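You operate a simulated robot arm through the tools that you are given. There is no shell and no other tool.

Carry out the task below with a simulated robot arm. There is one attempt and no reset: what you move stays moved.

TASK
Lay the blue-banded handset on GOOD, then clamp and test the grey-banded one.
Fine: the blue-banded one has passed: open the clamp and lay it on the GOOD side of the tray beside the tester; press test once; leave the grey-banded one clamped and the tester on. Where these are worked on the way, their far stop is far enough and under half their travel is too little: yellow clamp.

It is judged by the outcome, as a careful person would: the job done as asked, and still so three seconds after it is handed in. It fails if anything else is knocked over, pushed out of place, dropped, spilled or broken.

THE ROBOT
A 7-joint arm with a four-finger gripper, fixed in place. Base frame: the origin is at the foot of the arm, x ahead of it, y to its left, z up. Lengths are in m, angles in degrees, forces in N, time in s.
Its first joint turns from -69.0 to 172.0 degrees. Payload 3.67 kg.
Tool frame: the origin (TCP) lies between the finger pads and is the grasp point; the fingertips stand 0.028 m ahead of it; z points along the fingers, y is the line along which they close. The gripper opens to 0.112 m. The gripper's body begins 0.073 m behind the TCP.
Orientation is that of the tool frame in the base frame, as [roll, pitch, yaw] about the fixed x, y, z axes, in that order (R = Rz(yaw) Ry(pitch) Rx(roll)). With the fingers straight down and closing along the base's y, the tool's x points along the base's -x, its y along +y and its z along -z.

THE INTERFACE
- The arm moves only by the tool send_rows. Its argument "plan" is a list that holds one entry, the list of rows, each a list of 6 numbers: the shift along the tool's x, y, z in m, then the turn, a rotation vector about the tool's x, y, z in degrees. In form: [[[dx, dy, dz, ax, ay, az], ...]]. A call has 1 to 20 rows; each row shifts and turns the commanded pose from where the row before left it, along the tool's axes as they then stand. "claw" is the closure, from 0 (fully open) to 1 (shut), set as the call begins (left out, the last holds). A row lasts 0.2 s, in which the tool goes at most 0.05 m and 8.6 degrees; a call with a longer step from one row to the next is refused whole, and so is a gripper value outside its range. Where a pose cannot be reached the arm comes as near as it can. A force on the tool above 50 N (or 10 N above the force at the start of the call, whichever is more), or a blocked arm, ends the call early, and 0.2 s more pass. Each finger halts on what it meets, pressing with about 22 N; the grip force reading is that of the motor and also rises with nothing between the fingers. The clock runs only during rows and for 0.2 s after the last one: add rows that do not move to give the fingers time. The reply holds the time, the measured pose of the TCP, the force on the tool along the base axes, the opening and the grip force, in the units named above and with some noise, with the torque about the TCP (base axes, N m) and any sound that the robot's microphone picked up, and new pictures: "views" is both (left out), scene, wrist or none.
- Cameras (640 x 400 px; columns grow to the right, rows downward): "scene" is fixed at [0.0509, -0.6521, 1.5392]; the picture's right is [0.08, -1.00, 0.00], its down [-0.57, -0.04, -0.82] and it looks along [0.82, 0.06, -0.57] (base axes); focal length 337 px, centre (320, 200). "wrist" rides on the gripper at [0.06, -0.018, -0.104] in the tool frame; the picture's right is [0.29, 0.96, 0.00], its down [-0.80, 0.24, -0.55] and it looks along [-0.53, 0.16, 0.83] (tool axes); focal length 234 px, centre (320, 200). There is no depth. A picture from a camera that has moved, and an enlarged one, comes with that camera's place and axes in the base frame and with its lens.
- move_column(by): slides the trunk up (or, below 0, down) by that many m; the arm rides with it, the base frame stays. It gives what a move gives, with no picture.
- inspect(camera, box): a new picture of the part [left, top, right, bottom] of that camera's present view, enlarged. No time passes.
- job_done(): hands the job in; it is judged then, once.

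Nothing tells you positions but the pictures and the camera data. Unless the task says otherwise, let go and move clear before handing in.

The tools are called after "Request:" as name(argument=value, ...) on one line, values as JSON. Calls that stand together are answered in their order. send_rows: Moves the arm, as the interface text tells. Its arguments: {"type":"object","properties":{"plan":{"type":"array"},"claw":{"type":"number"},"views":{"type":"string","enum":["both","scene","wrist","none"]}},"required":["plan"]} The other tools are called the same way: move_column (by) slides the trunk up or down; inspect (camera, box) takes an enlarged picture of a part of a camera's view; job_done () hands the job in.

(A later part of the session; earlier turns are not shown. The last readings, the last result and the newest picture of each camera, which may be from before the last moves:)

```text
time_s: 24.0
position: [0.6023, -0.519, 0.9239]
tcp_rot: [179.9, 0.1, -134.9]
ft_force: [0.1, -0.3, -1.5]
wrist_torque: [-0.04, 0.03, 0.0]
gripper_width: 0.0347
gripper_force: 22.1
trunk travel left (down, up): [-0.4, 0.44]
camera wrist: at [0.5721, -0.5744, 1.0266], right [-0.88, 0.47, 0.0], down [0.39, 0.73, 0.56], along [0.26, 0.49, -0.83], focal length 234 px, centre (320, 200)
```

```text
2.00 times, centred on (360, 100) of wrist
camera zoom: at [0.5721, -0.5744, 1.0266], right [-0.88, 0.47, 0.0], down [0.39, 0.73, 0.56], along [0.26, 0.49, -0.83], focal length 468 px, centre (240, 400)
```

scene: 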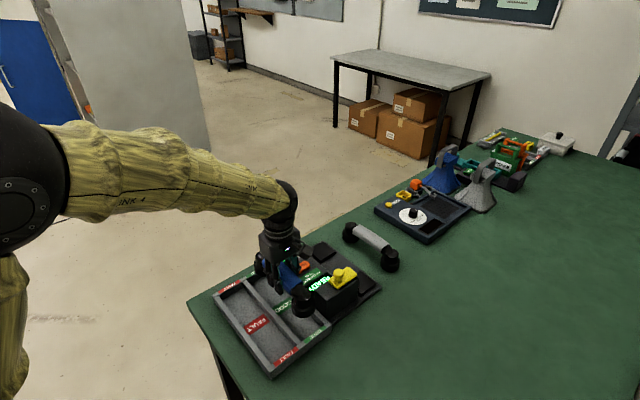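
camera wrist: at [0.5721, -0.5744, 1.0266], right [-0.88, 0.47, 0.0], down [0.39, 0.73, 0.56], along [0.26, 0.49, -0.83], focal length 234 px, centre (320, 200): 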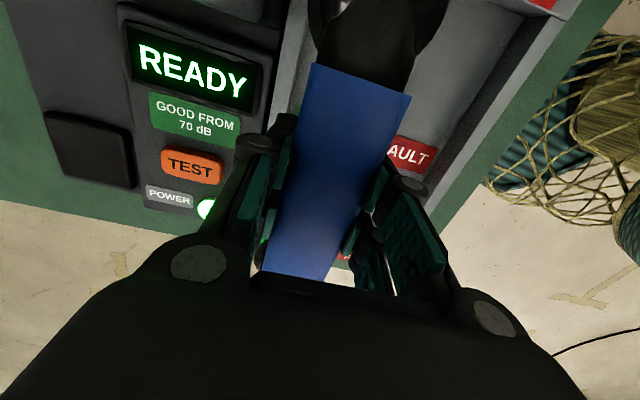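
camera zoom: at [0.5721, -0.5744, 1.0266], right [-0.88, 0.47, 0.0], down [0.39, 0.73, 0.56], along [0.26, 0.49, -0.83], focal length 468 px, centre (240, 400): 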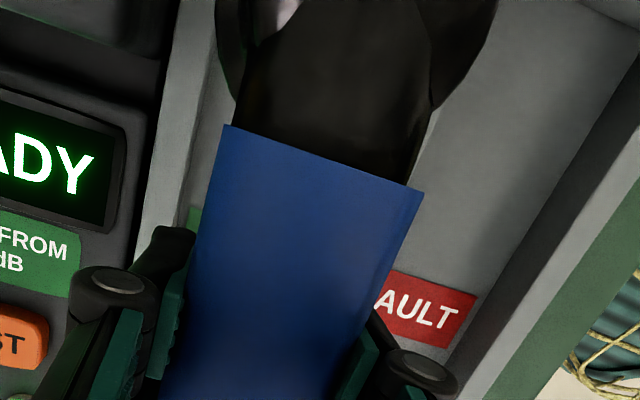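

Request:
inspect(camera="wrist", box=[400, 0, 560, 200])

Request:
inspect(camera="wrist", box=[250, 0, 350, 120])

Request:
inspect(camera="scene", box=[240, 280, 340, 380])

```text
2.00 times, centred on (480, 100) of wrist
camera zoom: at [0.5721, -0.5744, 1.0266], right [-0.88, 0.47, 0.0], down [0.39, 0.73, 0.56], along [0.26, 0.49, -0.83], focal length 468 px, centre (0, 400)
```

zoom: 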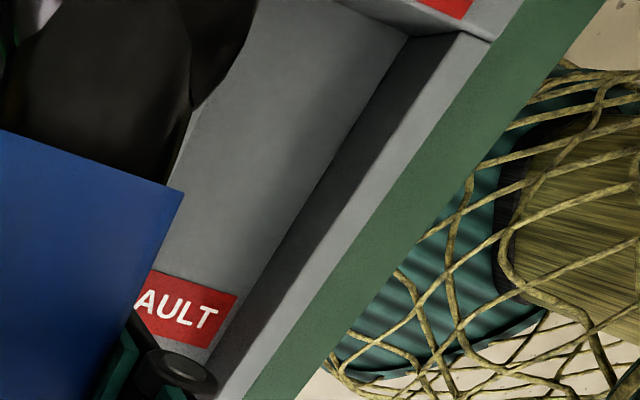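

```text
3.33 times, centred on (300, 60) of wrist
camera zoom: at [0.5721, -0.5744, 1.0266], right [-0.88, 0.47, 0.0], down [0.39, 0.73, 0.56], along [0.26, 0.49, -0.83], focal length 781 px, centre (387, 667)
```

zoom: 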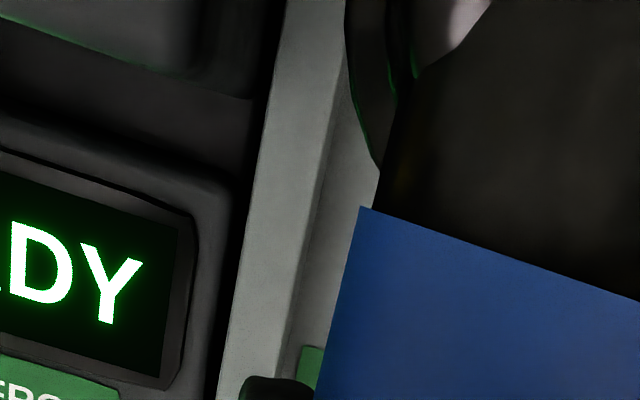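

```text
4.00 times, centred on (290, 330) of scene
camera zoom: at [0.0509, -0.6521, 1.5392], right [0.08, -1.0, 0.0], down [-0.57, -0.04, -0.82], along [0.82, 0.06, -0.57], focal length 1347 px, centre (440, -320)
```

zoom: 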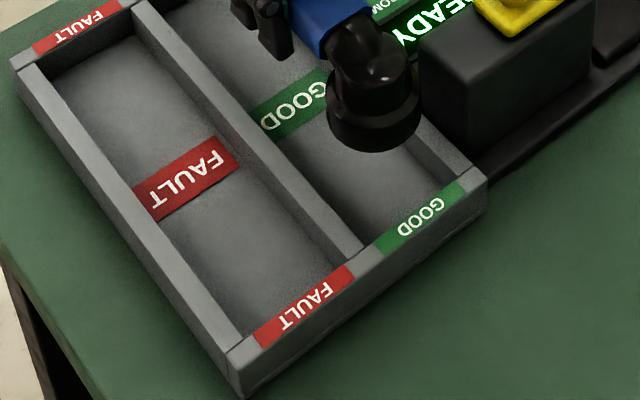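

The slot spans about y -0.030 to +0.038 in the tool frame, so I'm shifting +3.5 mm and lowering gradually.

Request:
send_rows(plan=[[[0, 0.0035, 0, 0, 0, 0], [0, 0, 0.015, 0, 0, 0], [0, 0, 0.015, 0, 0, 0], [0, 0, 0.008, 0, 0, 0], [0, 0, 0, 0, 0, 0]]])

Request:
inspect(camera="scene", box=[220, 250, 340, 370])

Request:
inspect(camera="wrist", box=[240, 0, 440, 125])

```text
time_s: 25.2
position: [0.6008, -0.5149, 0.8831]
tcp_rot: [179.7, 0.0, -134.9]
ft_force: [-0.1, -0.8, -2.6]
wrist_torque: [-0.01, -0.01, 0.0]
gripper_width: 0.0348
gripper_force: 22.3
trunk travel left (down, up): [-0.4, 0.44]
camera wrist: at [0.5698, -0.5715, 0.9876], right [-0.88, 0.47, 0.0], down [0.39, 0.73, 0.56], along [0.26, 0.49, -0.83], focal length 234 px, centre (320, 200)
```

scene: 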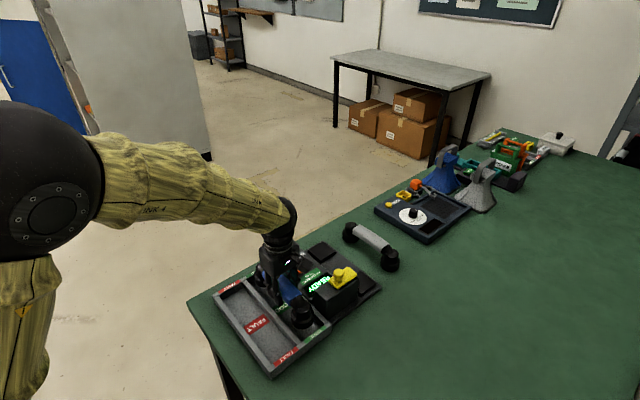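
wrist: 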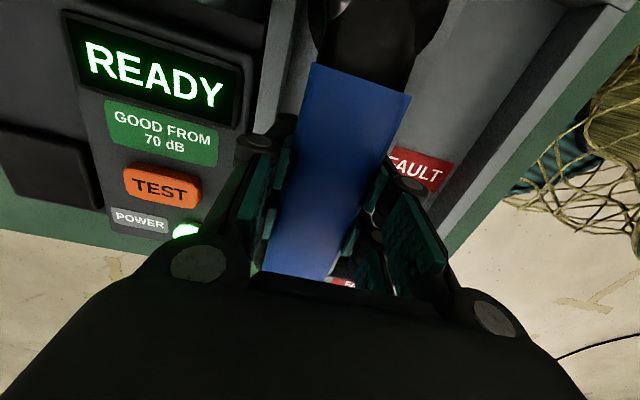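

```text
3.33 times, centred on (280, 310) of scene
camera zoom: at [0.0509, -0.6521, 1.5392], right [0.08, -1.0, 0.0], down [-0.57, -0.04, -0.82], along [0.82, 0.06, -0.57], focal length 1123 px, centre (453, -167)
```

zoom: 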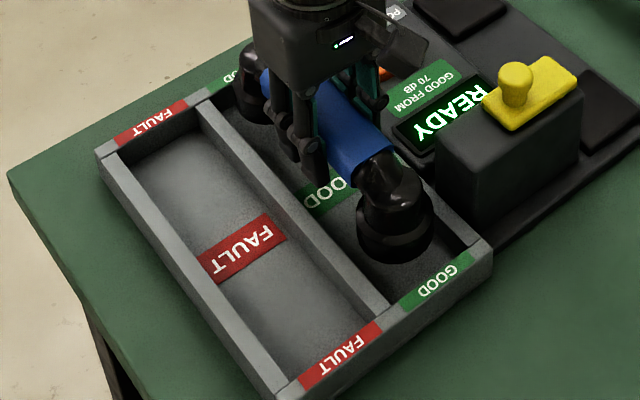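

```text
3.20 times, centred on (340, 62) of wrist
camera zoom: at [0.5698, -0.5715, 0.9876], right [-0.88, 0.47, 0.0], down [0.39, 0.73, 0.56], along [0.26, 0.49, -0.83], focal length 749 px, centre (256, 640)
```

zoom: 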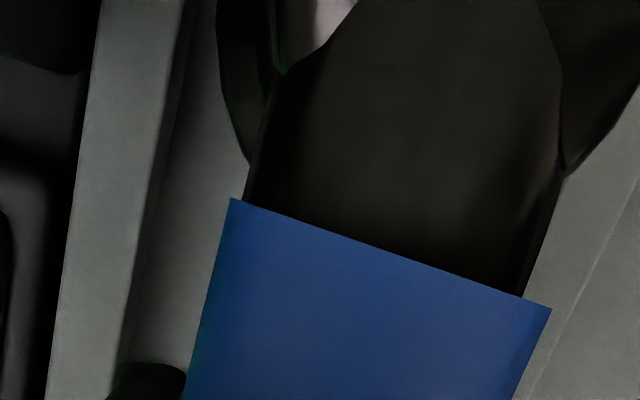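

The cups are inside the slot walls. I'm lowering in small steps until contact.

Request:
send_rows(plan=[[[0, 0, 0.005, 0, 0, 0], [0, 0, 0.004, 0, 0, 0], [0, 0, 0, 0, 0, 0]]], views="none")

Request:
send_rows(plan=[[[0, 0, 0.003, 0, 0, 0], [0, 0, 0.003, 0, 0, 0], [0, 0, 0, 0, 0, 0]]])

Request:
inspect(camera="scene", box=[220, 250, 340, 370])

```text
time_s: 26.0
position: [0.5985, -0.515, 0.8754]
tcp_rot: [179.7, 0.1, -134.9]
ft_force: [0.6, -0.4, -2.2]
wrist_torque: [-0.01, 0.01, -0.03]
gripper_width: 0.0348
gripper_force: 22.2
trunk travel left (down, up): [-0.4, 0.44]
```

```text
time_s: 26.8
position: [0.5989, -0.5146, 0.8698]
tcp_rot: [179.8, 0.2, -134.9]
ft_force: [0.5, -0.1, -2.6]
wrist_torque: [-0.06, 0.02, -0.02]
gripper_width: 0.0346
gripper_force: 22.0
trunk travel left (down, up): [-0.4, 0.44]
camera wrist: at [0.5691, -0.5706, 0.9728], right [-0.88, 0.47, 0.0], down [0.39, 0.73, 0.56], along [0.26, 0.49, -0.83], focal length 234 px, centre (320, 200)
```

scene: 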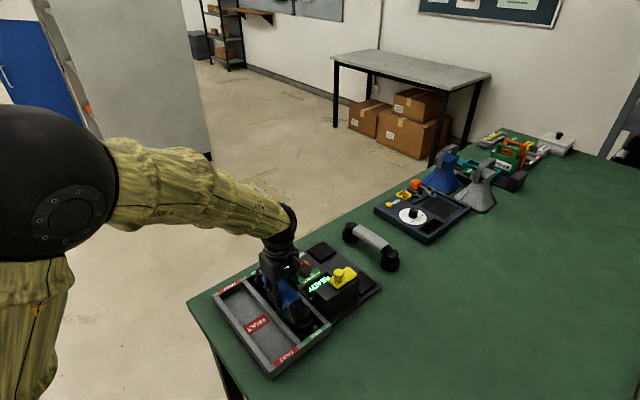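
wrist: 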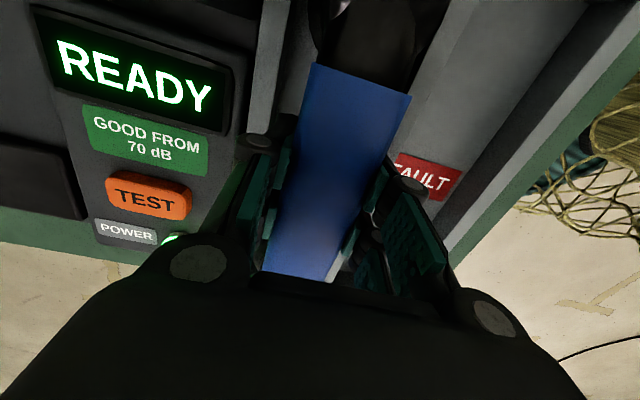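

```text
3.33 times, centred on (280, 310) of scene
camera zoom: at [0.0509, -0.6521, 1.5392], right [0.08, -1.0, 0.0], down [-0.57, -0.04, -0.82], along [0.82, 0.06, -0.57], focal length 1123 px, centre (453, -167)
```

zoom: 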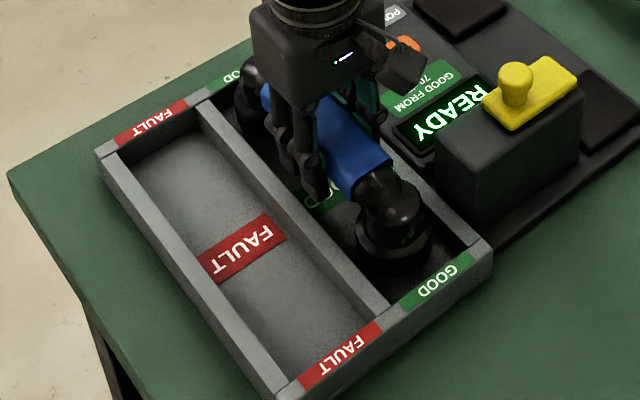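

No contact yet; I'm continuing down.

Request:
send_rows(plan=[[[0, 0, 0.003, 0, 0, 0], [0, 0, 0.003, 0, 0, 0], [0, 0, 0, 0, 0, 0]]], views="none")

Request:
send_rows(plan=[[[0, 0, 0.003, 0, 0, 0], [0, 0, 0, 0, 0, 0]]])

Request:
inspect(camera="scene", box=[220, 250, 340, 370])

```text
time_s: 27.6
position: [0.5981, -0.5141, 0.8621]
tcp_rot: [180.0, 0.0, -134.9]
ft_force: [-0.2, 0.3, -1.5]
wrist_torque: [-0.02, -0.01, 0.0]
gripper_width: 0.0349
gripper_force: 21.5
trunk travel left (down, up): [-0.4, 0.44]
```

```text
time_s: 28.2
position: [0.6011, -0.5145, 0.8594]
tcp_rot: [179.8, 0.1, -135.0]
ft_force: [-0.3, 0.2, -2.6]
wrist_torque: [-0.01, 0.03, 0.02]
gripper_width: 0.0345
gripper_force: 21.8
trunk travel left (down, up): [-0.4, 0.44]
camera wrist: at [0.5697, -0.5705, 0.9632], right [-0.88, 0.47, 0.0], down [0.39, 0.73, 0.56], along [0.26, 0.49, -0.83], focal length 234 px, centre (320, 200)
```

scene: 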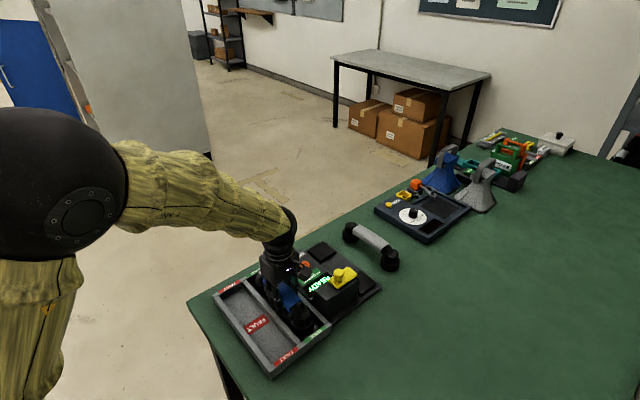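
wrist: 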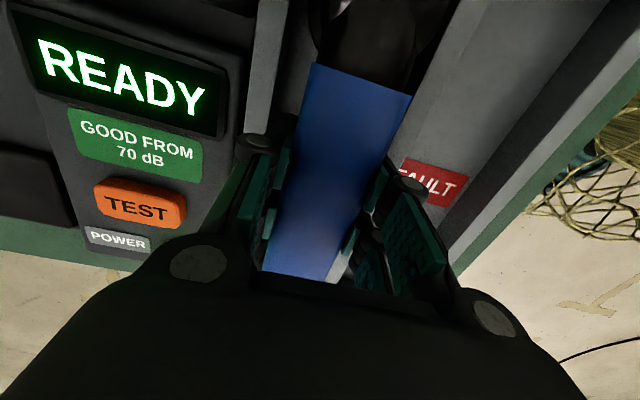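

```text
3.33 times, centred on (280, 310) of scene
camera zoom: at [0.0509, -0.6521, 1.5392], right [0.08, -1.0, 0.0], down [-0.57, -0.04, -0.82], along [0.82, 0.06, -0.57], focal length 1123 px, centre (453, -167)
```

zoom: 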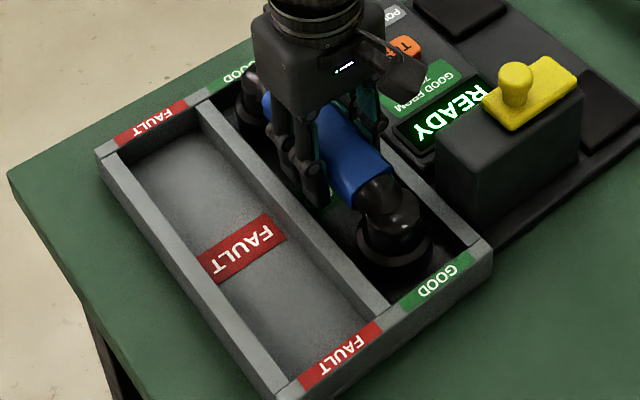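

Request:
send_rows(plan=[[[0, 0, 0.003, 0, 0, 0], [0, 0, 0, 0, 0, 0]]], views="none")

Request:
send_rows(plan=[[[0, 0, 0.002, 0, 0, 0], [0, 0, 0, 0, 0, 0]]], views="none")

Request:
inspect(camera="scene", box=[250, 270, 340, 350])

```text
time_s: 28.8
position: [0.5995, -0.5128, 0.8573]
tcp_rot: [179.8, 0.0, -134.9]
ft_force: [0.0, -0.2, -2.1]
wrist_torque: [0.04, -0.02, 0.0]
gripper_width: 0.0347
gripper_force: 21.8
trunk travel left (down, up): [-0.4, 0.44]
```

```text
time_s: 29.4
position: [0.5992, -0.5139, 0.8562]
tcp_rot: [179.9, 0.3, -134.8]
ft_force: [1.3, -3.8, 12.9]
wrist_torque: [-0.18, 0.12, 0.03]
gripper_width: 0.0344
gripper_force: 22.1
trunk travel left (down, up): [-0.4, 0.44]
```

```text
5.00 times, centred on (295, 310) of scene
camera zoom: at [0.0509, -0.6521, 1.5392], right [0.08, -1.0, 0.0], down [-0.57, -0.04, -0.82], along [0.82, 0.06, -0.57], focal length 1684 px, centre (445, -350)
```

zoom: 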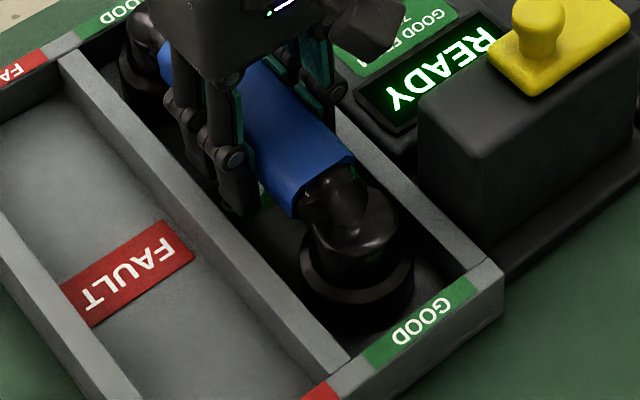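

Contact with the tray floor. I'm opening just slightly since the fingers are inside the slot, then rising before opening further.

Request:
send_rows(plan=[[[0, 0, -0.001, 0, 0, 0], [0, 0, 0, 0, 0, 0], [0, 0, 0, 0, 0, 0]]], claw=0.63)

Request:
inspect(camera="scene", box=[250, 270, 340, 350])

```text
time_s: 30.2
position: [0.5996, -0.5132, 0.8542]
tcp_rot: [179.9, 0.0, -134.9]
ft_force: [0.2, -0.1, -1.0]
wrist_torque: [-0.02, 0.0, -0.01]
gripper_width: 0.0416
gripper_force: 0.1
trunk travel left (down, up): [-0.4, 0.44]
camera wrist: at [0.5695, -0.5701, 0.959], right [-0.88, 0.47, 0.0], down [0.39, 0.73, 0.56], along [0.26, 0.49, -0.83], focal length 234 px, centre (320, 200)
```

scene: 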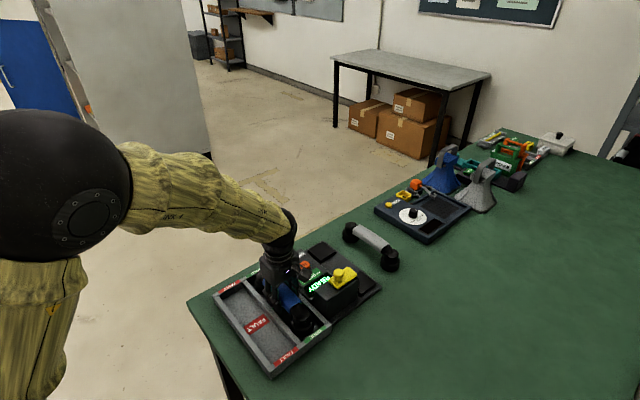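
wrist: 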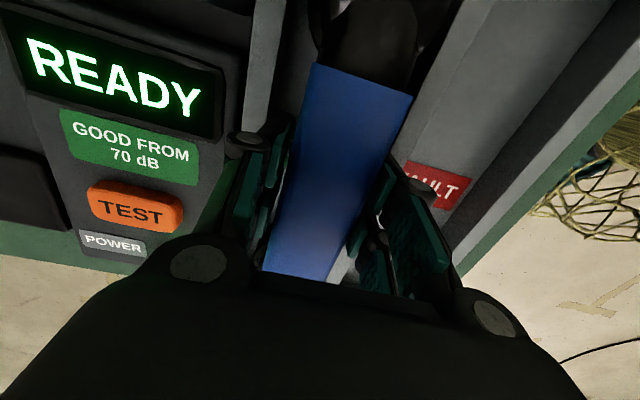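

```text
5.00 times, centred on (295, 310) of scene
camera zoom: at [0.0509, -0.6521, 1.5392], right [0.08, -1.0, 0.0], down [-0.57, -0.04, -0.82], along [0.82, 0.06, -0.57], focal length 1684 px, centre (445, -350)
```

zoom: 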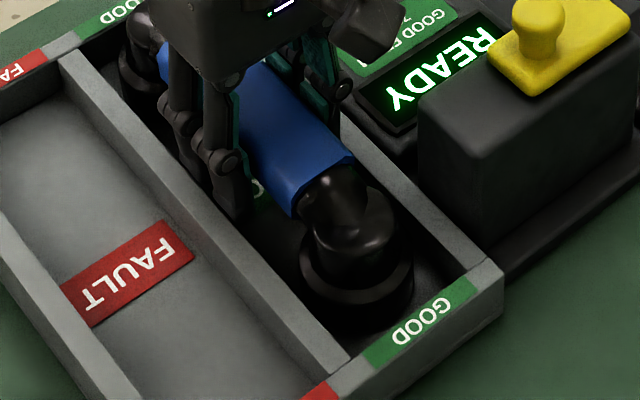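

Released on the tray floor; now I'm rising straight up and checking the handset stays.

Request:
send_rows(plan=[[[0, 0, -0.01, 0, 0, 0], [0, 0, -0.02, 0, 0, 0], [0, 0, -0.03, 0, 0, 0], [0, 0, -0.04, 0, 0, 0], [0, 0, -0.045, 0, 0, 0], [0, 0, 0, 0, 0, 0]]])

Request:
inspect(camera="scene", box=[200, 230, 400, 380])

```text
time_s: 31.6
position: [0.5994, -0.5143, 1.0001]
tcp_rot: [179.8, 0.1, -135.0]
ft_force: [0.4, 0.3, -0.5]
wrist_torque: [0.04, 0.0, -0.03]
gripper_width: 0.0417
gripper_force: 0.1
trunk travel left (down, up): [-0.4, 0.44]
camera wrist: at [0.5708, -0.5708, 1.1041], right [-0.88, 0.47, 0.0], down [0.39, 0.73, 0.56], along [0.26, 0.49, -0.83], focal length 234 px, centre (320, 200)
```

scene: 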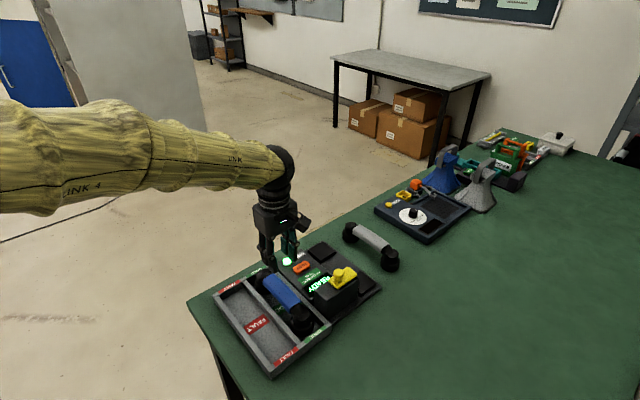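
wrist: 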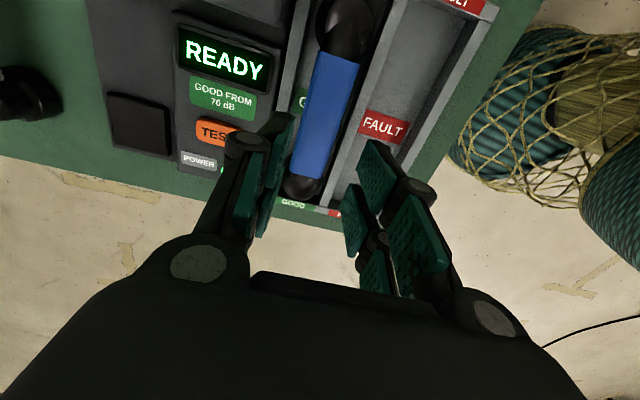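

```text
2.67 times, centred on (300, 305) of scene
camera zoom: at [0.0509, -0.6521, 1.5392], right [0.08, -1.0, 0.0], down [-0.57, -0.04, -0.82], along [0.82, 0.06, -0.57], focal length 898 px, centre (373, -80)
```

zoom: 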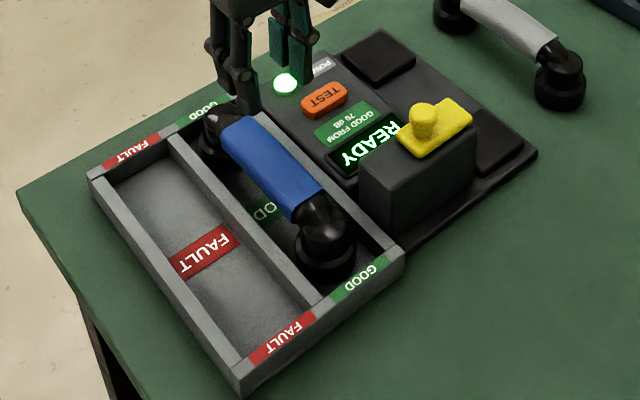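

The blue handset is in the GOOD slot. Next I'm moving toward the grey handset, at height.

Request:
send_rows(plan=[[[0, 0, -0.04, 0, 0, 0], [0, -0.045, 0, 0, 0, 0], [0, -0.045, 0, 0, 0, 0], [0, -0.045, 0, 0, 0, 0], [0, -0.045, 0, 0, 0, 0], [0, -0.045, 0, 0, 0, 0], [0, -0.045, 0, 0, 0, 0], [0, -0.02, 0, 0, 0, 0], [0, 0, 0, 0, 0, 0]]], claw=0.45)

Request:
inspect(camera="wrist", box=[200, 0, 440, 200])

```text
time_s: 33.6
position: [0.8052, -0.7202, 1.0392]
tcp_rot: [179.9, 0.1, -135.0]
ft_force: [-0.5, -0.3, 0.0]
wrist_torque: [0.0, 0.0, -0.03]
gripper_width: 0.0618
gripper_force: 0.0
trunk travel left (down, up): [-0.4, 0.44]
camera wrist: at [0.7761, -0.7765, 1.1433], right [-0.88, 0.47, 0.0], down [0.39, 0.73, 0.56], along [0.26, 0.49, -0.83], focal length 234 px, centre (320, 200)
```

scene: 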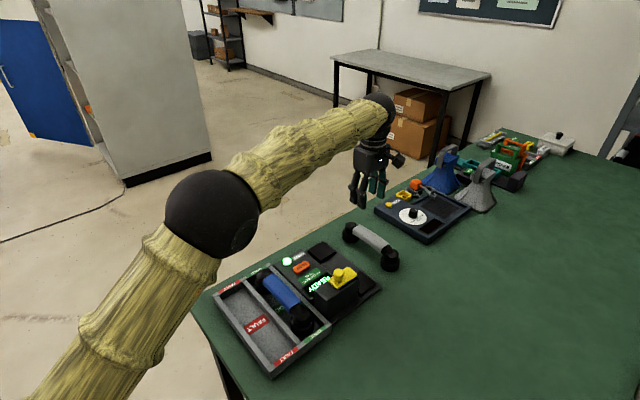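
wrist: 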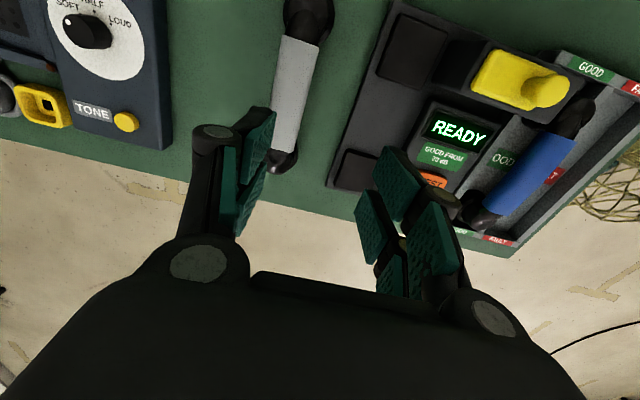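

```text
2.00 times, centred on (320, 100) of wrist
camera zoom: at [0.7761, -0.7765, 1.1433], right [-0.88, 0.47, 0.0], down [0.39, 0.73, 0.56], along [0.26, 0.49, -0.83], focal length 468 px, centre (320, 400)
```

zoom: 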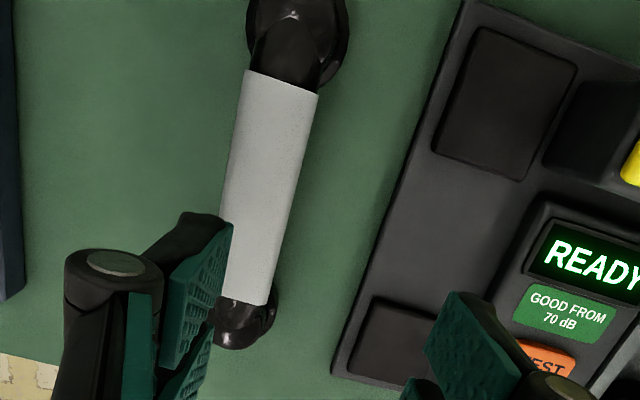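

The grey band is centred about 35 mm further along -y and is aligned. I'm centring over it and lowering with the trunk to keep the arm's reach.

Request:
send_rows(plan=[[[0.001, -0.018, 0, 0, 0, 0], [0.001, -0.0175, 0, 0, 0, 0], [0, 0, 0, 0, 0, 0]]], views="none")

Request:
move_column(by=-0.11)

Request:
send_rows(plan=[[[0, 0, 0, 0, 0, 0]]])

Request:
inspect(camera="wrist", box=[200, 20, 440, 220])

```text
time_s: 34.4
position: [0.8276, -0.747, 1.0394]
tcp_rot: [179.8, 0.1, -135.0]
ft_force: [-0.1, -0.2, 0.3]
wrist_torque: [-0.02, -0.04, 0.03]
gripper_width: 0.0616
gripper_force: 0.1
trunk travel left (down, up): [-0.4, 0.44]
```

```text
time_s: 35.8
position: [0.8284, -0.7472, 0.9294]
tcp_rot: [179.8, 0.2, -135.0]
ft_force: [-0.3, 1.0, 0.6]
wrist_torque: [-0.02, -0.01, 0.01]
gripper_width: 0.0618
gripper_force: 0.1
trunk travel left (down, up): [-0.29, 0.55]
```

```text
time_s: 36.2
position: [0.8283, -0.7473, 0.9298]
tcp_rot: [179.8, 0.1, -135.0]
ft_force: [-0.4, 0.8, 0.5]
wrist_torque: [-0.03, -0.02, 0.0]
gripper_width: 0.0617
gripper_force: 0.1
trunk travel left (down, up): [-0.29, 0.55]
camera wrist: at [0.7989, -0.8034, 1.0333], right [-0.88, 0.47, 0.0], down [0.39, 0.73, 0.56], along [0.26, 0.49, -0.83], focal length 234 px, centre (320, 200)
```

scene: 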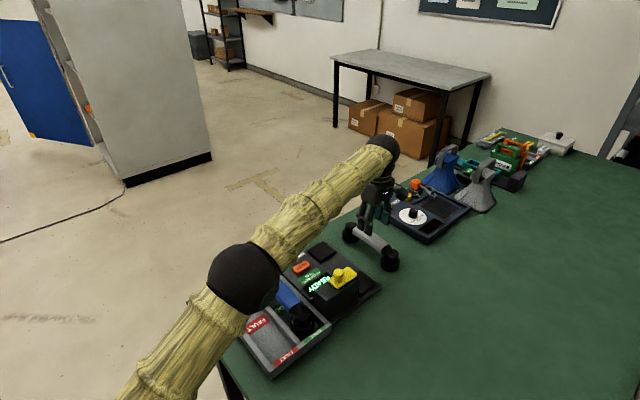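
wrist: 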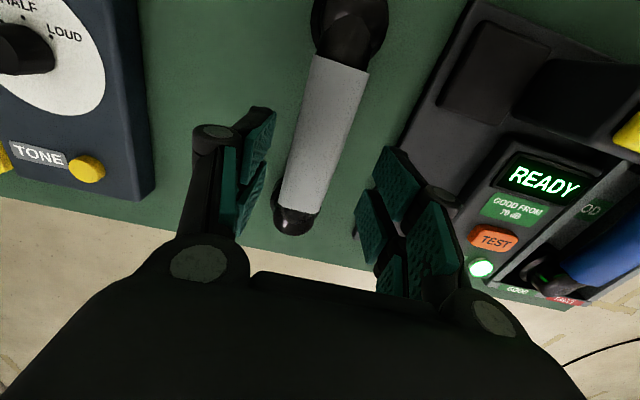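

```text
2.00 times, centred on (320, 120) of wrist
camera zoom: at [0.7989, -0.8034, 1.0333], right [-0.88, 0.47, 0.0], down [0.39, 0.73, 0.56], along [0.26, 0.49, -0.83], focal length 468 px, centre (320, 360)
```

zoom: 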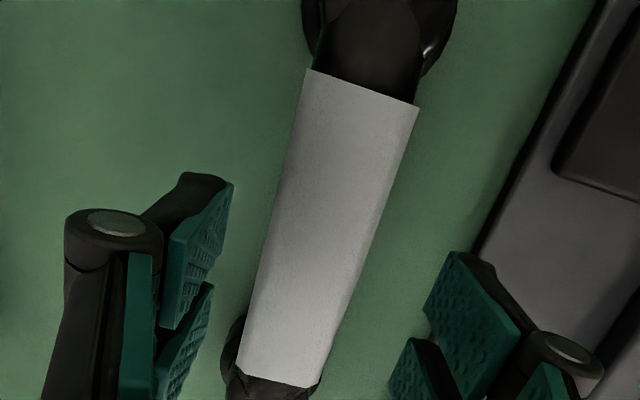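

Centred to within 2 mm. I'm descending with the arm, keeping the trunk so the elbow stays clear of the tray.

Request:
send_rows(plan=[[[0, -0.0015, 0.02, 0, 0, 0], [0, 0, 0.02, 0, 0, 0], [0, 0, 0.02, 0, 0, 0], [0, 0, 0.014, 0, 0, 0], [0, 0, 0, 0, 0, 0], [0, 0, 0, 0, 0, 0]]])

Request:
inspect(camera="scene", box=[200, 200, 440, 380])

Request:
inspect(camera="wrist", box=[200, 40, 440, 240])

```text
time_s: 37.6
position: [0.8291, -0.7497, 0.8547]
tcp_rot: [179.7, 0.1, -134.9]
ft_force: [-0.2, -0.5, 0.7]
wrist_torque: [-0.01, -0.02, 0.01]
gripper_width: 0.0615
gripper_force: 0.1
trunk travel left (down, up): [-0.29, 0.55]
camera wrist: at [0.8001, -0.8056, 0.9589], right [-0.88, 0.47, 0.0], down [0.39, 0.73, 0.56], along [0.26, 0.49, -0.83], focal length 234 px, centre (320, 200)
```

scene: 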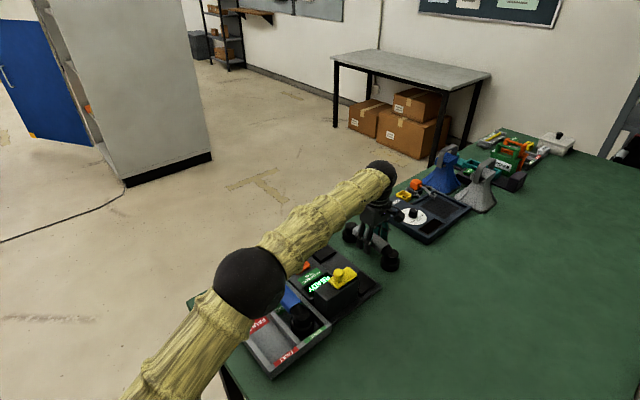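
wrist: 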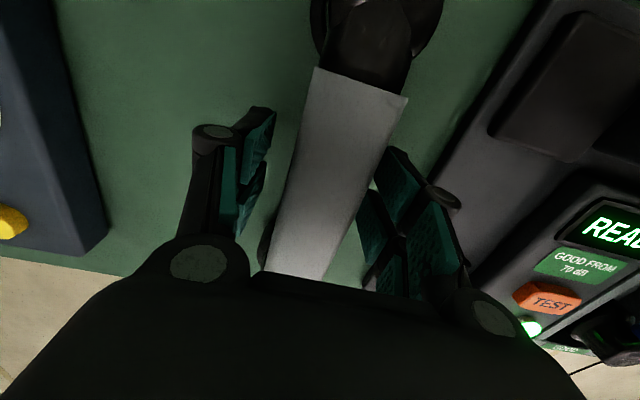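

```text
2.22 times, centred on (320, 290) of scene
camera zoom: at [0.0509, -0.6521, 1.5392], right [0.08, -1.0, 0.0], down [-0.57, -0.04, -0.82], along [0.82, 0.06, -0.57], focal length 748 px, centre (320, 0)
```

zoom: 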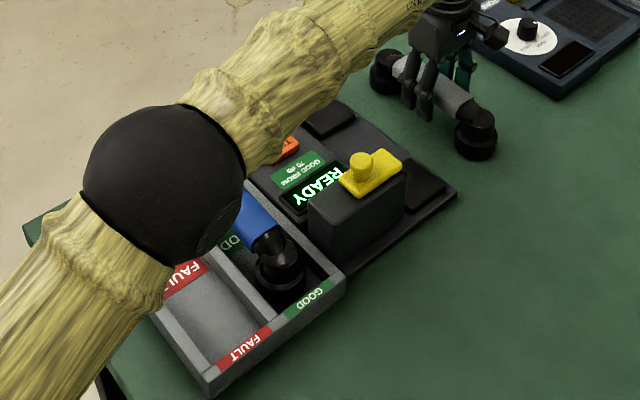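

```text
2.00 times, centred on (320, 140) of wrist
camera zoom: at [0.8001, -0.8056, 0.9589], right [-0.88, 0.47, 0.0], down [0.39, 0.73, 0.56], along [0.26, 0.49, -0.83], focal length 468 px, centre (320, 320)
```

zoom: 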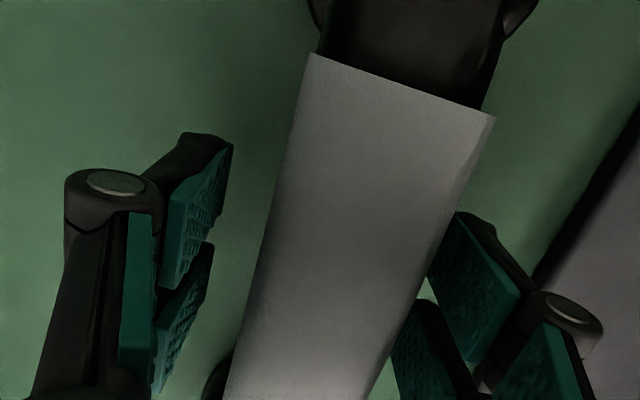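

It looks the same as the blue grasp. Closing and lifting slightly.

Request:
send_rows(plan=[[[0, 0, 0, 0, 0, 0], [0, 0, 0, 0, 0, 0], [0, 0, 0, 0, 0, 0], [0, 0, 0, 0, 0, 0]]], claw=1, views="none")

Request:
send_rows(plan=[[[0, 0, -0.01, 0, 0, 0], [0, 0, -0.02, 0, 0, 0], [0, 0, -0.03, 0, 0, 0], [0, 0, 0, 0, 0, 0]]])

Request:
inspect(camera="wrist", box=[200, 0, 520, 200])

Request:
inspect(camera="scene", box=[260, 170, 440, 300])

```text
time_s: 38.6
position: [0.8293, -0.7484, 0.8553]
tcp_rot: [179.8, 0.1, -134.8]
ft_force: [-0.4, 0.1, 0.0]
wrist_torque: [-0.05, -0.06, -0.03]
gripper_width: 0.0351
gripper_force: 22.0
trunk travel left (down, up): [-0.29, 0.55]
```

```text
time_s: 39.6
position: [0.8291, -0.7486, 0.9151]
tcp_rot: [179.9, 0.0, -135.0]
ft_force: [-0.2, -0.2, -2.3]
wrist_torque: [-0.01, 0.0, 0.01]
gripper_width: 0.035
gripper_force: 22.2
trunk travel left (down, up): [-0.29, 0.55]
camera wrist: at [0.7999, -0.8057, 1.0184], right [-0.88, 0.47, 0.0], down [0.39, 0.73, 0.56], along [0.26, 0.49, -0.83], focal length 234 px, centre (320, 200)
```

scene: 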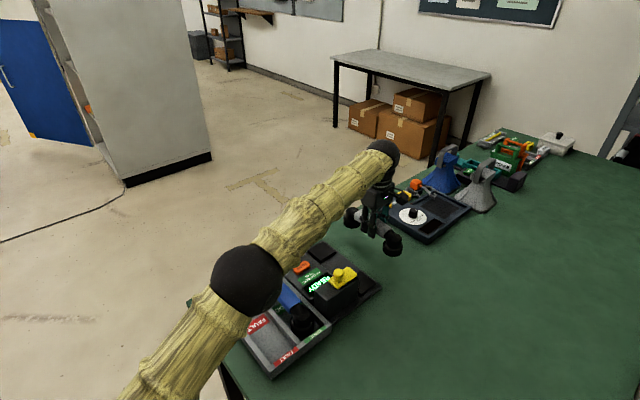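
wrist: 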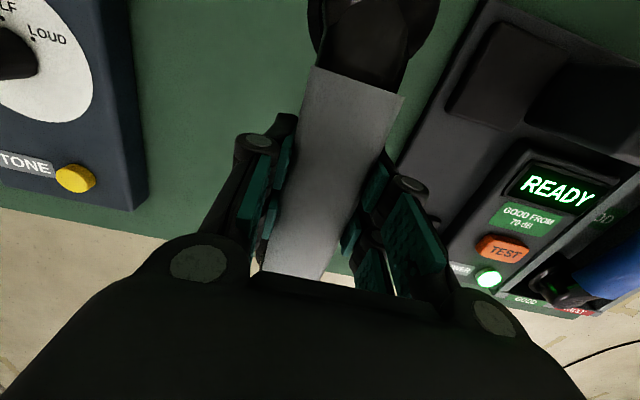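

```text
2.00 times, centred on (360, 100) of wrist
camera zoom: at [0.7999, -0.8057, 1.0184], right [-0.88, 0.47, 0.0], down [0.39, 0.73, 0.56], along [0.26, 0.49, -0.83], focal length 468 px, centre (240, 400)
```

zoom: 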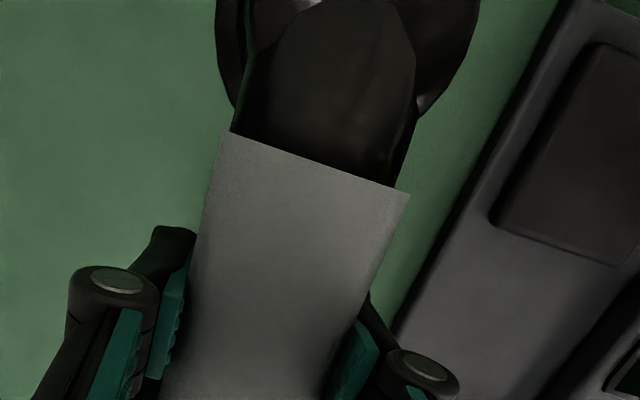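

```text
3.08 times, centred on (350, 235) of scene
camera zoom: at [0.0509, -0.6521, 1.5392], right [0.08, -1.0, 0.0], down [-0.57, -0.04, -0.82], along [0.82, 0.06, -0.57], focal length 1036 px, centre (228, 92)
```

zoom: 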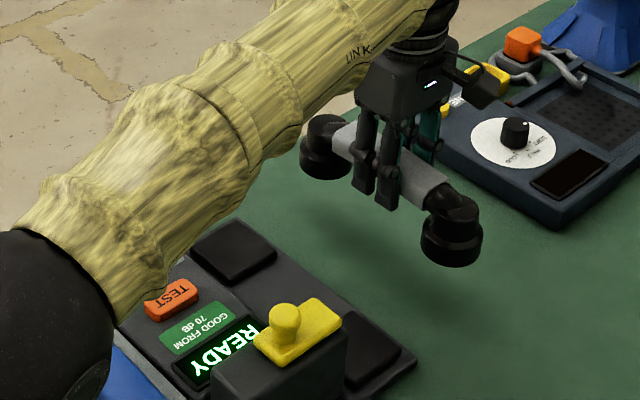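

The grey handset is held, seated about 3 mm lower in the grip than the blue one was. I'm carrying it over the tester wells to where the blue handset was.

Request:
send_rows(plan=[[[0, 0, -0.025, 0, 0, 0], [0, 0.03, 0, 0, 0, 0], [0, 0.03, 0, 0, 0, 0], [0, 0.03, 0, 0, 0, 0], [0, 0.034, 0, 0, 0, 0], [0, 0, 0, 0, 0, 0]]])

Request:
inspect(camera="wrist", box=[240, 0, 480, 200])

Request:
inspect(camera="scene", box=[260, 190, 400, 310])

```text
time_s: 41.0
position: [0.7419, -0.6582, 0.9404]
tcp_rot: [179.8, 0.0, -135.0]
ft_force: [0.0, 0.4, -2.5]
wrist_torque: [-0.01, -0.01, 0.01]
gripper_width: 0.0348
gripper_force: 21.9
trunk travel left (down, up): [-0.29, 0.55]
camera wrist: at [0.7118, -0.7157, 1.0431], right [-0.88, 0.47, 0.0], down [0.39, 0.73, 0.56], along [0.26, 0.49, -0.83], focal length 234 px, centre (320, 200)
```

scene: 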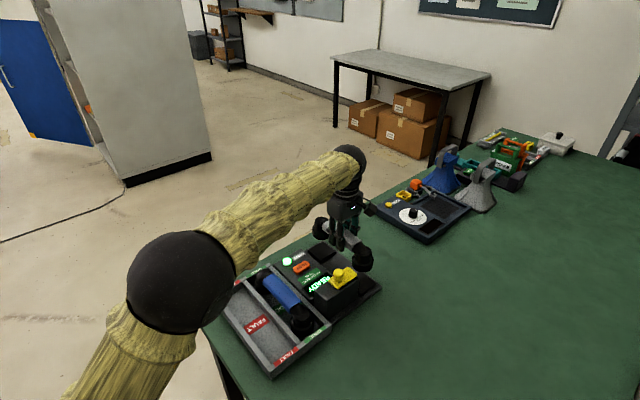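
wrist: 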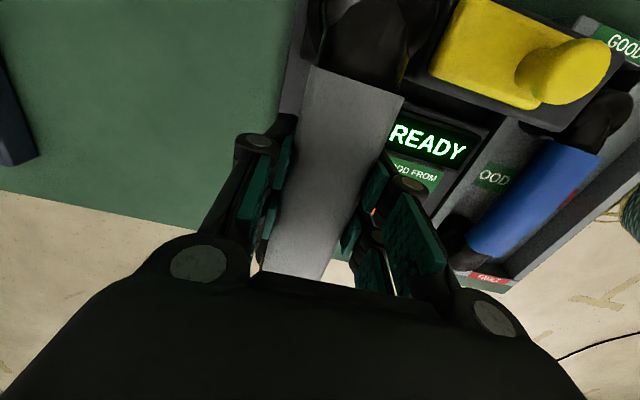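

```text
2.00 times, centred on (360, 100) of wrist
camera zoom: at [0.7118, -0.7157, 1.0431], right [-0.88, 0.47, 0.0], down [0.39, 0.73, 0.56], along [0.26, 0.49, -0.83], focal length 468 px, centre (240, 400)
```

zoom: 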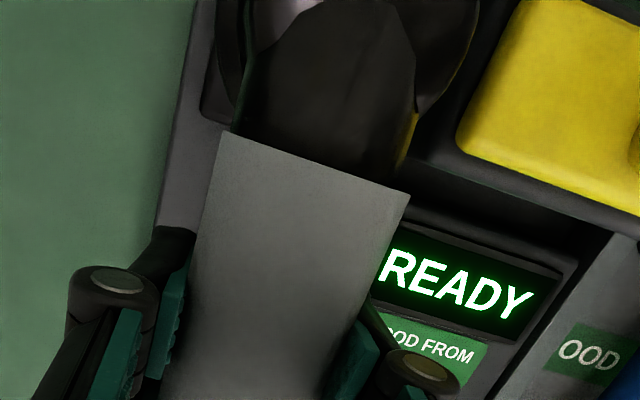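

```text
3.33 times, centred on (330, 250) of scene
camera zoom: at [0.0509, -0.6521, 1.5392], right [0.08, -1.0, 0.0], down [-0.57, -0.04, -0.82], along [0.82, 0.06, -0.57], focal length 1123 px, centre (287, 33)
```

zoom: 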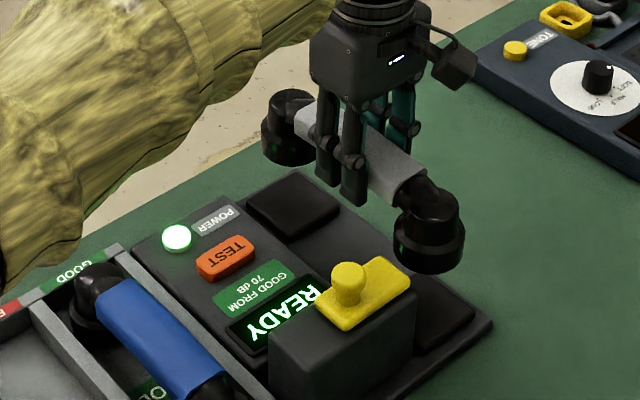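

Over the wells. I'm making a small correction and lowering.

Request:
send_rows(plan=[[[0.001, -0.0012, 0, 0, 0, 0], [0, 0, 0.02, 0, 0, 0], [0, 0, 0.02, 0, 0, 0], [0, 0, 0.014, 0, 0, 0], [0, 0, 0, 0, 0, 0]]])

Request:
inspect(camera="scene", box=[280, 210, 400, 300])

Request:
inspect(camera="wrist", box=[240, 0, 480, 200])

```text
time_s: 42.2
position: [0.7426, -0.6596, 0.8861]
tcp_rot: [179.9, 0.2, -135.1]
ft_force: [-0.8, 0.4, -2.5]
wrist_torque: [0.03, 0.04, 0.01]
gripper_width: 0.035
gripper_force: 21.9
trunk travel left (down, up): [-0.29, 0.55]
camera wrist: at [0.7128, -0.7167, 0.9901], right [-0.88, 0.47, 0.0], down [0.39, 0.73, 0.56], along [0.26, 0.49, -0.83], focal length 234 px, centre (320, 200)
```

scene: 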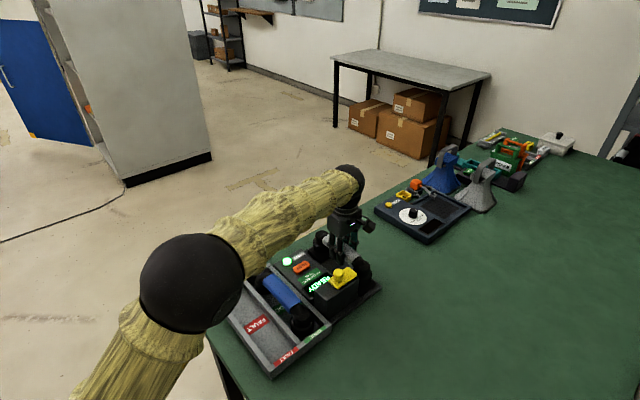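
wrist: 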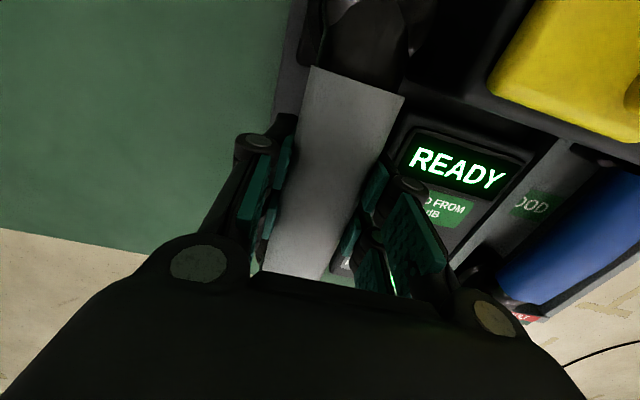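

```text
4.44 times, centred on (340, 255) of scene
camera zoom: at [0.0509, -0.6521, 1.5392], right [0.08, -1.0, 0.0], down [-0.57, -0.04, -0.82], along [0.82, 0.06, -0.57], focal length 1497 px, centre (231, -44)
```

zoom: 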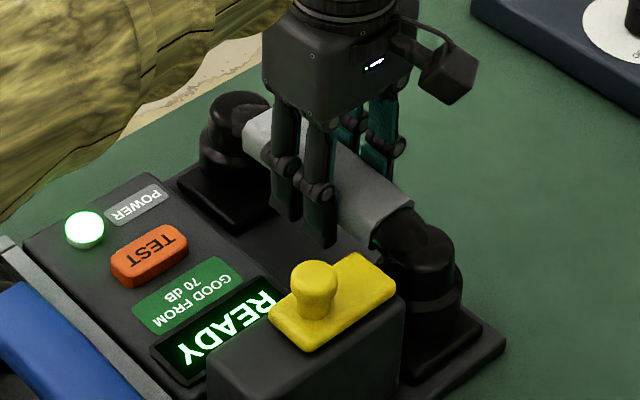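

```text
2.00 times, centred on (360, 100) of wrist
camera zoom: at [0.7128, -0.7167, 0.9901], right [-0.88, 0.47, 0.0], down [0.39, 0.73, 0.56], along [0.26, 0.49, -0.83], focal length 468 px, centre (240, 400)
```

zoom: 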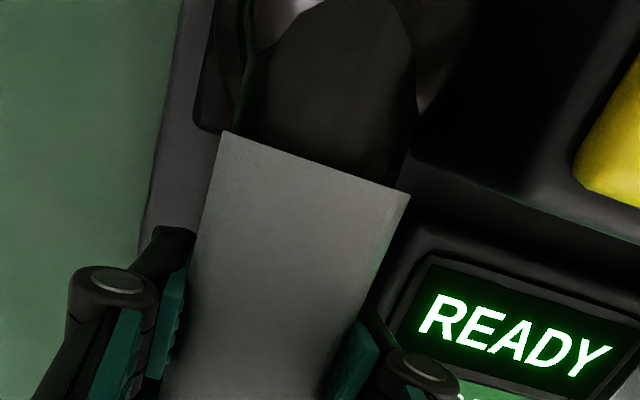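

Request:
send_rows(plan=[[[0, 0, 0.004, 0, 0, 0], [0, 0, 0.003, 0, 0, 0], [0, 0, 0, 0, 0, 0]]], views="none")

Request:
send_rows(plan=[[[0, 0, 0.003, 0, 0, 0], [0, 0, 0, 0, 0, 0]]], views="none")

```text
time_s: 43.0
position: [0.7421, -0.6607, 0.8798]
tcp_rot: [179.9, 0.1, -135.0]
ft_force: [0.1, -0.4, -2.9]
wrist_torque: [-0.04, -0.01, 0.0]
gripper_width: 0.0352
gripper_force: 22.5
trunk travel left (down, up): [-0.29, 0.55]
```

```text
time_s: 43.6
position: [0.7427, -0.6606, 0.8775]
tcp_rot: [179.8, 0.0, -135.0]
ft_force: [0.8, -1.5, 1.3]
wrist_torque: [-0.14, 0.12, 0.05]
gripper_width: 0.035
gripper_force: 21.6
trunk travel left (down, up): [-0.29, 0.55]
```

Request:
send_rows(plan=[[[0, 0, 0.001, 0, 0, 0], [0, 0, 0, 0, 0, 0]]])

Request:
inspect(camera="scene", box=[280, 210, 400, 300])

Request:
inspect(camera="wrist", box=[240, 0, 480, 200])

```text
time_s: 44.2
position: [0.7409, -0.66, 0.8757]
tcp_rot: [180.0, 0.2, -135.0]
ft_force: [2.9, -2.6, 10.0]
wrist_torque: [-0.09, 0.22, 0.03]
gripper_width: 0.0353
gripper_force: 22.2
trunk travel left (down, up): [-0.29, 0.55]
camera wrist: at [0.7123, -0.7171, 0.9811], right [-0.88, 0.47, 0.0], down [0.39, 0.73, 0.56], along [0.26, 0.49, -0.83], focal length 234 px, centre (320, 200)
```

scene: 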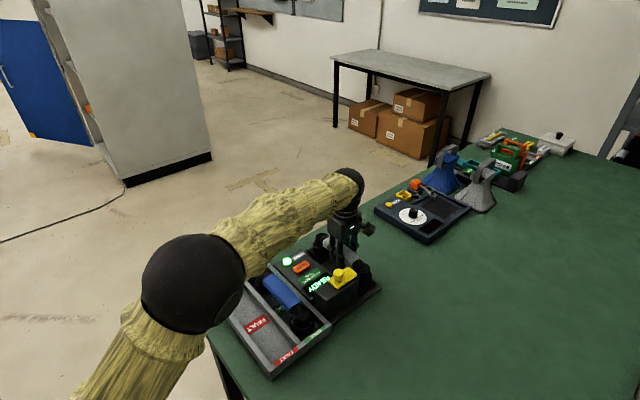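
wrist: 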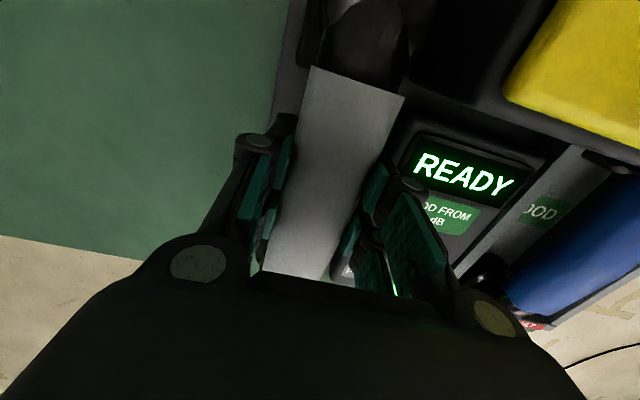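

```text
4.44 times, centred on (340, 255) of scene
camera zoom: at [0.0509, -0.6521, 1.5392], right [0.08, -1.0, 0.0], down [-0.57, -0.04, -0.82], along [0.82, 0.06, -0.57], focal length 1497 px, centre (231, -44)
```

zoom: 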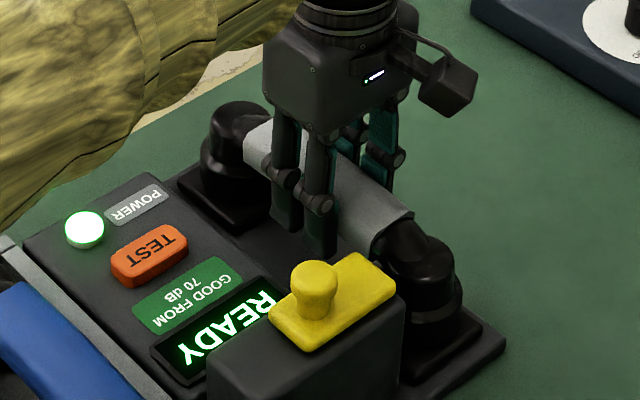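

```text
2.00 times, centred on (360, 100) of wrist
camera zoom: at [0.7123, -0.7171, 0.9811], right [-0.88, 0.47, 0.0], down [0.39, 0.73, 0.56], along [0.26, 0.49, -0.83], focal length 468 px, centre (240, 400)
```

zoom: 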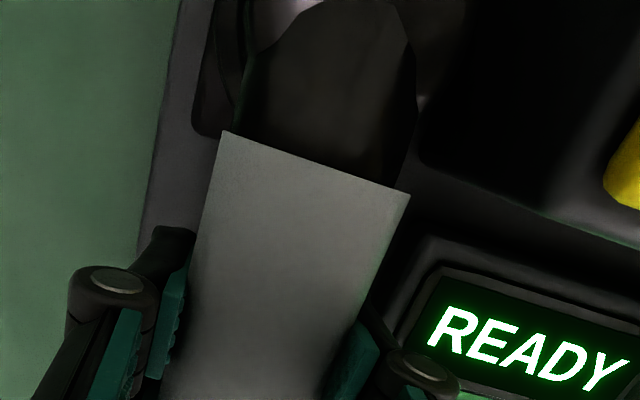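

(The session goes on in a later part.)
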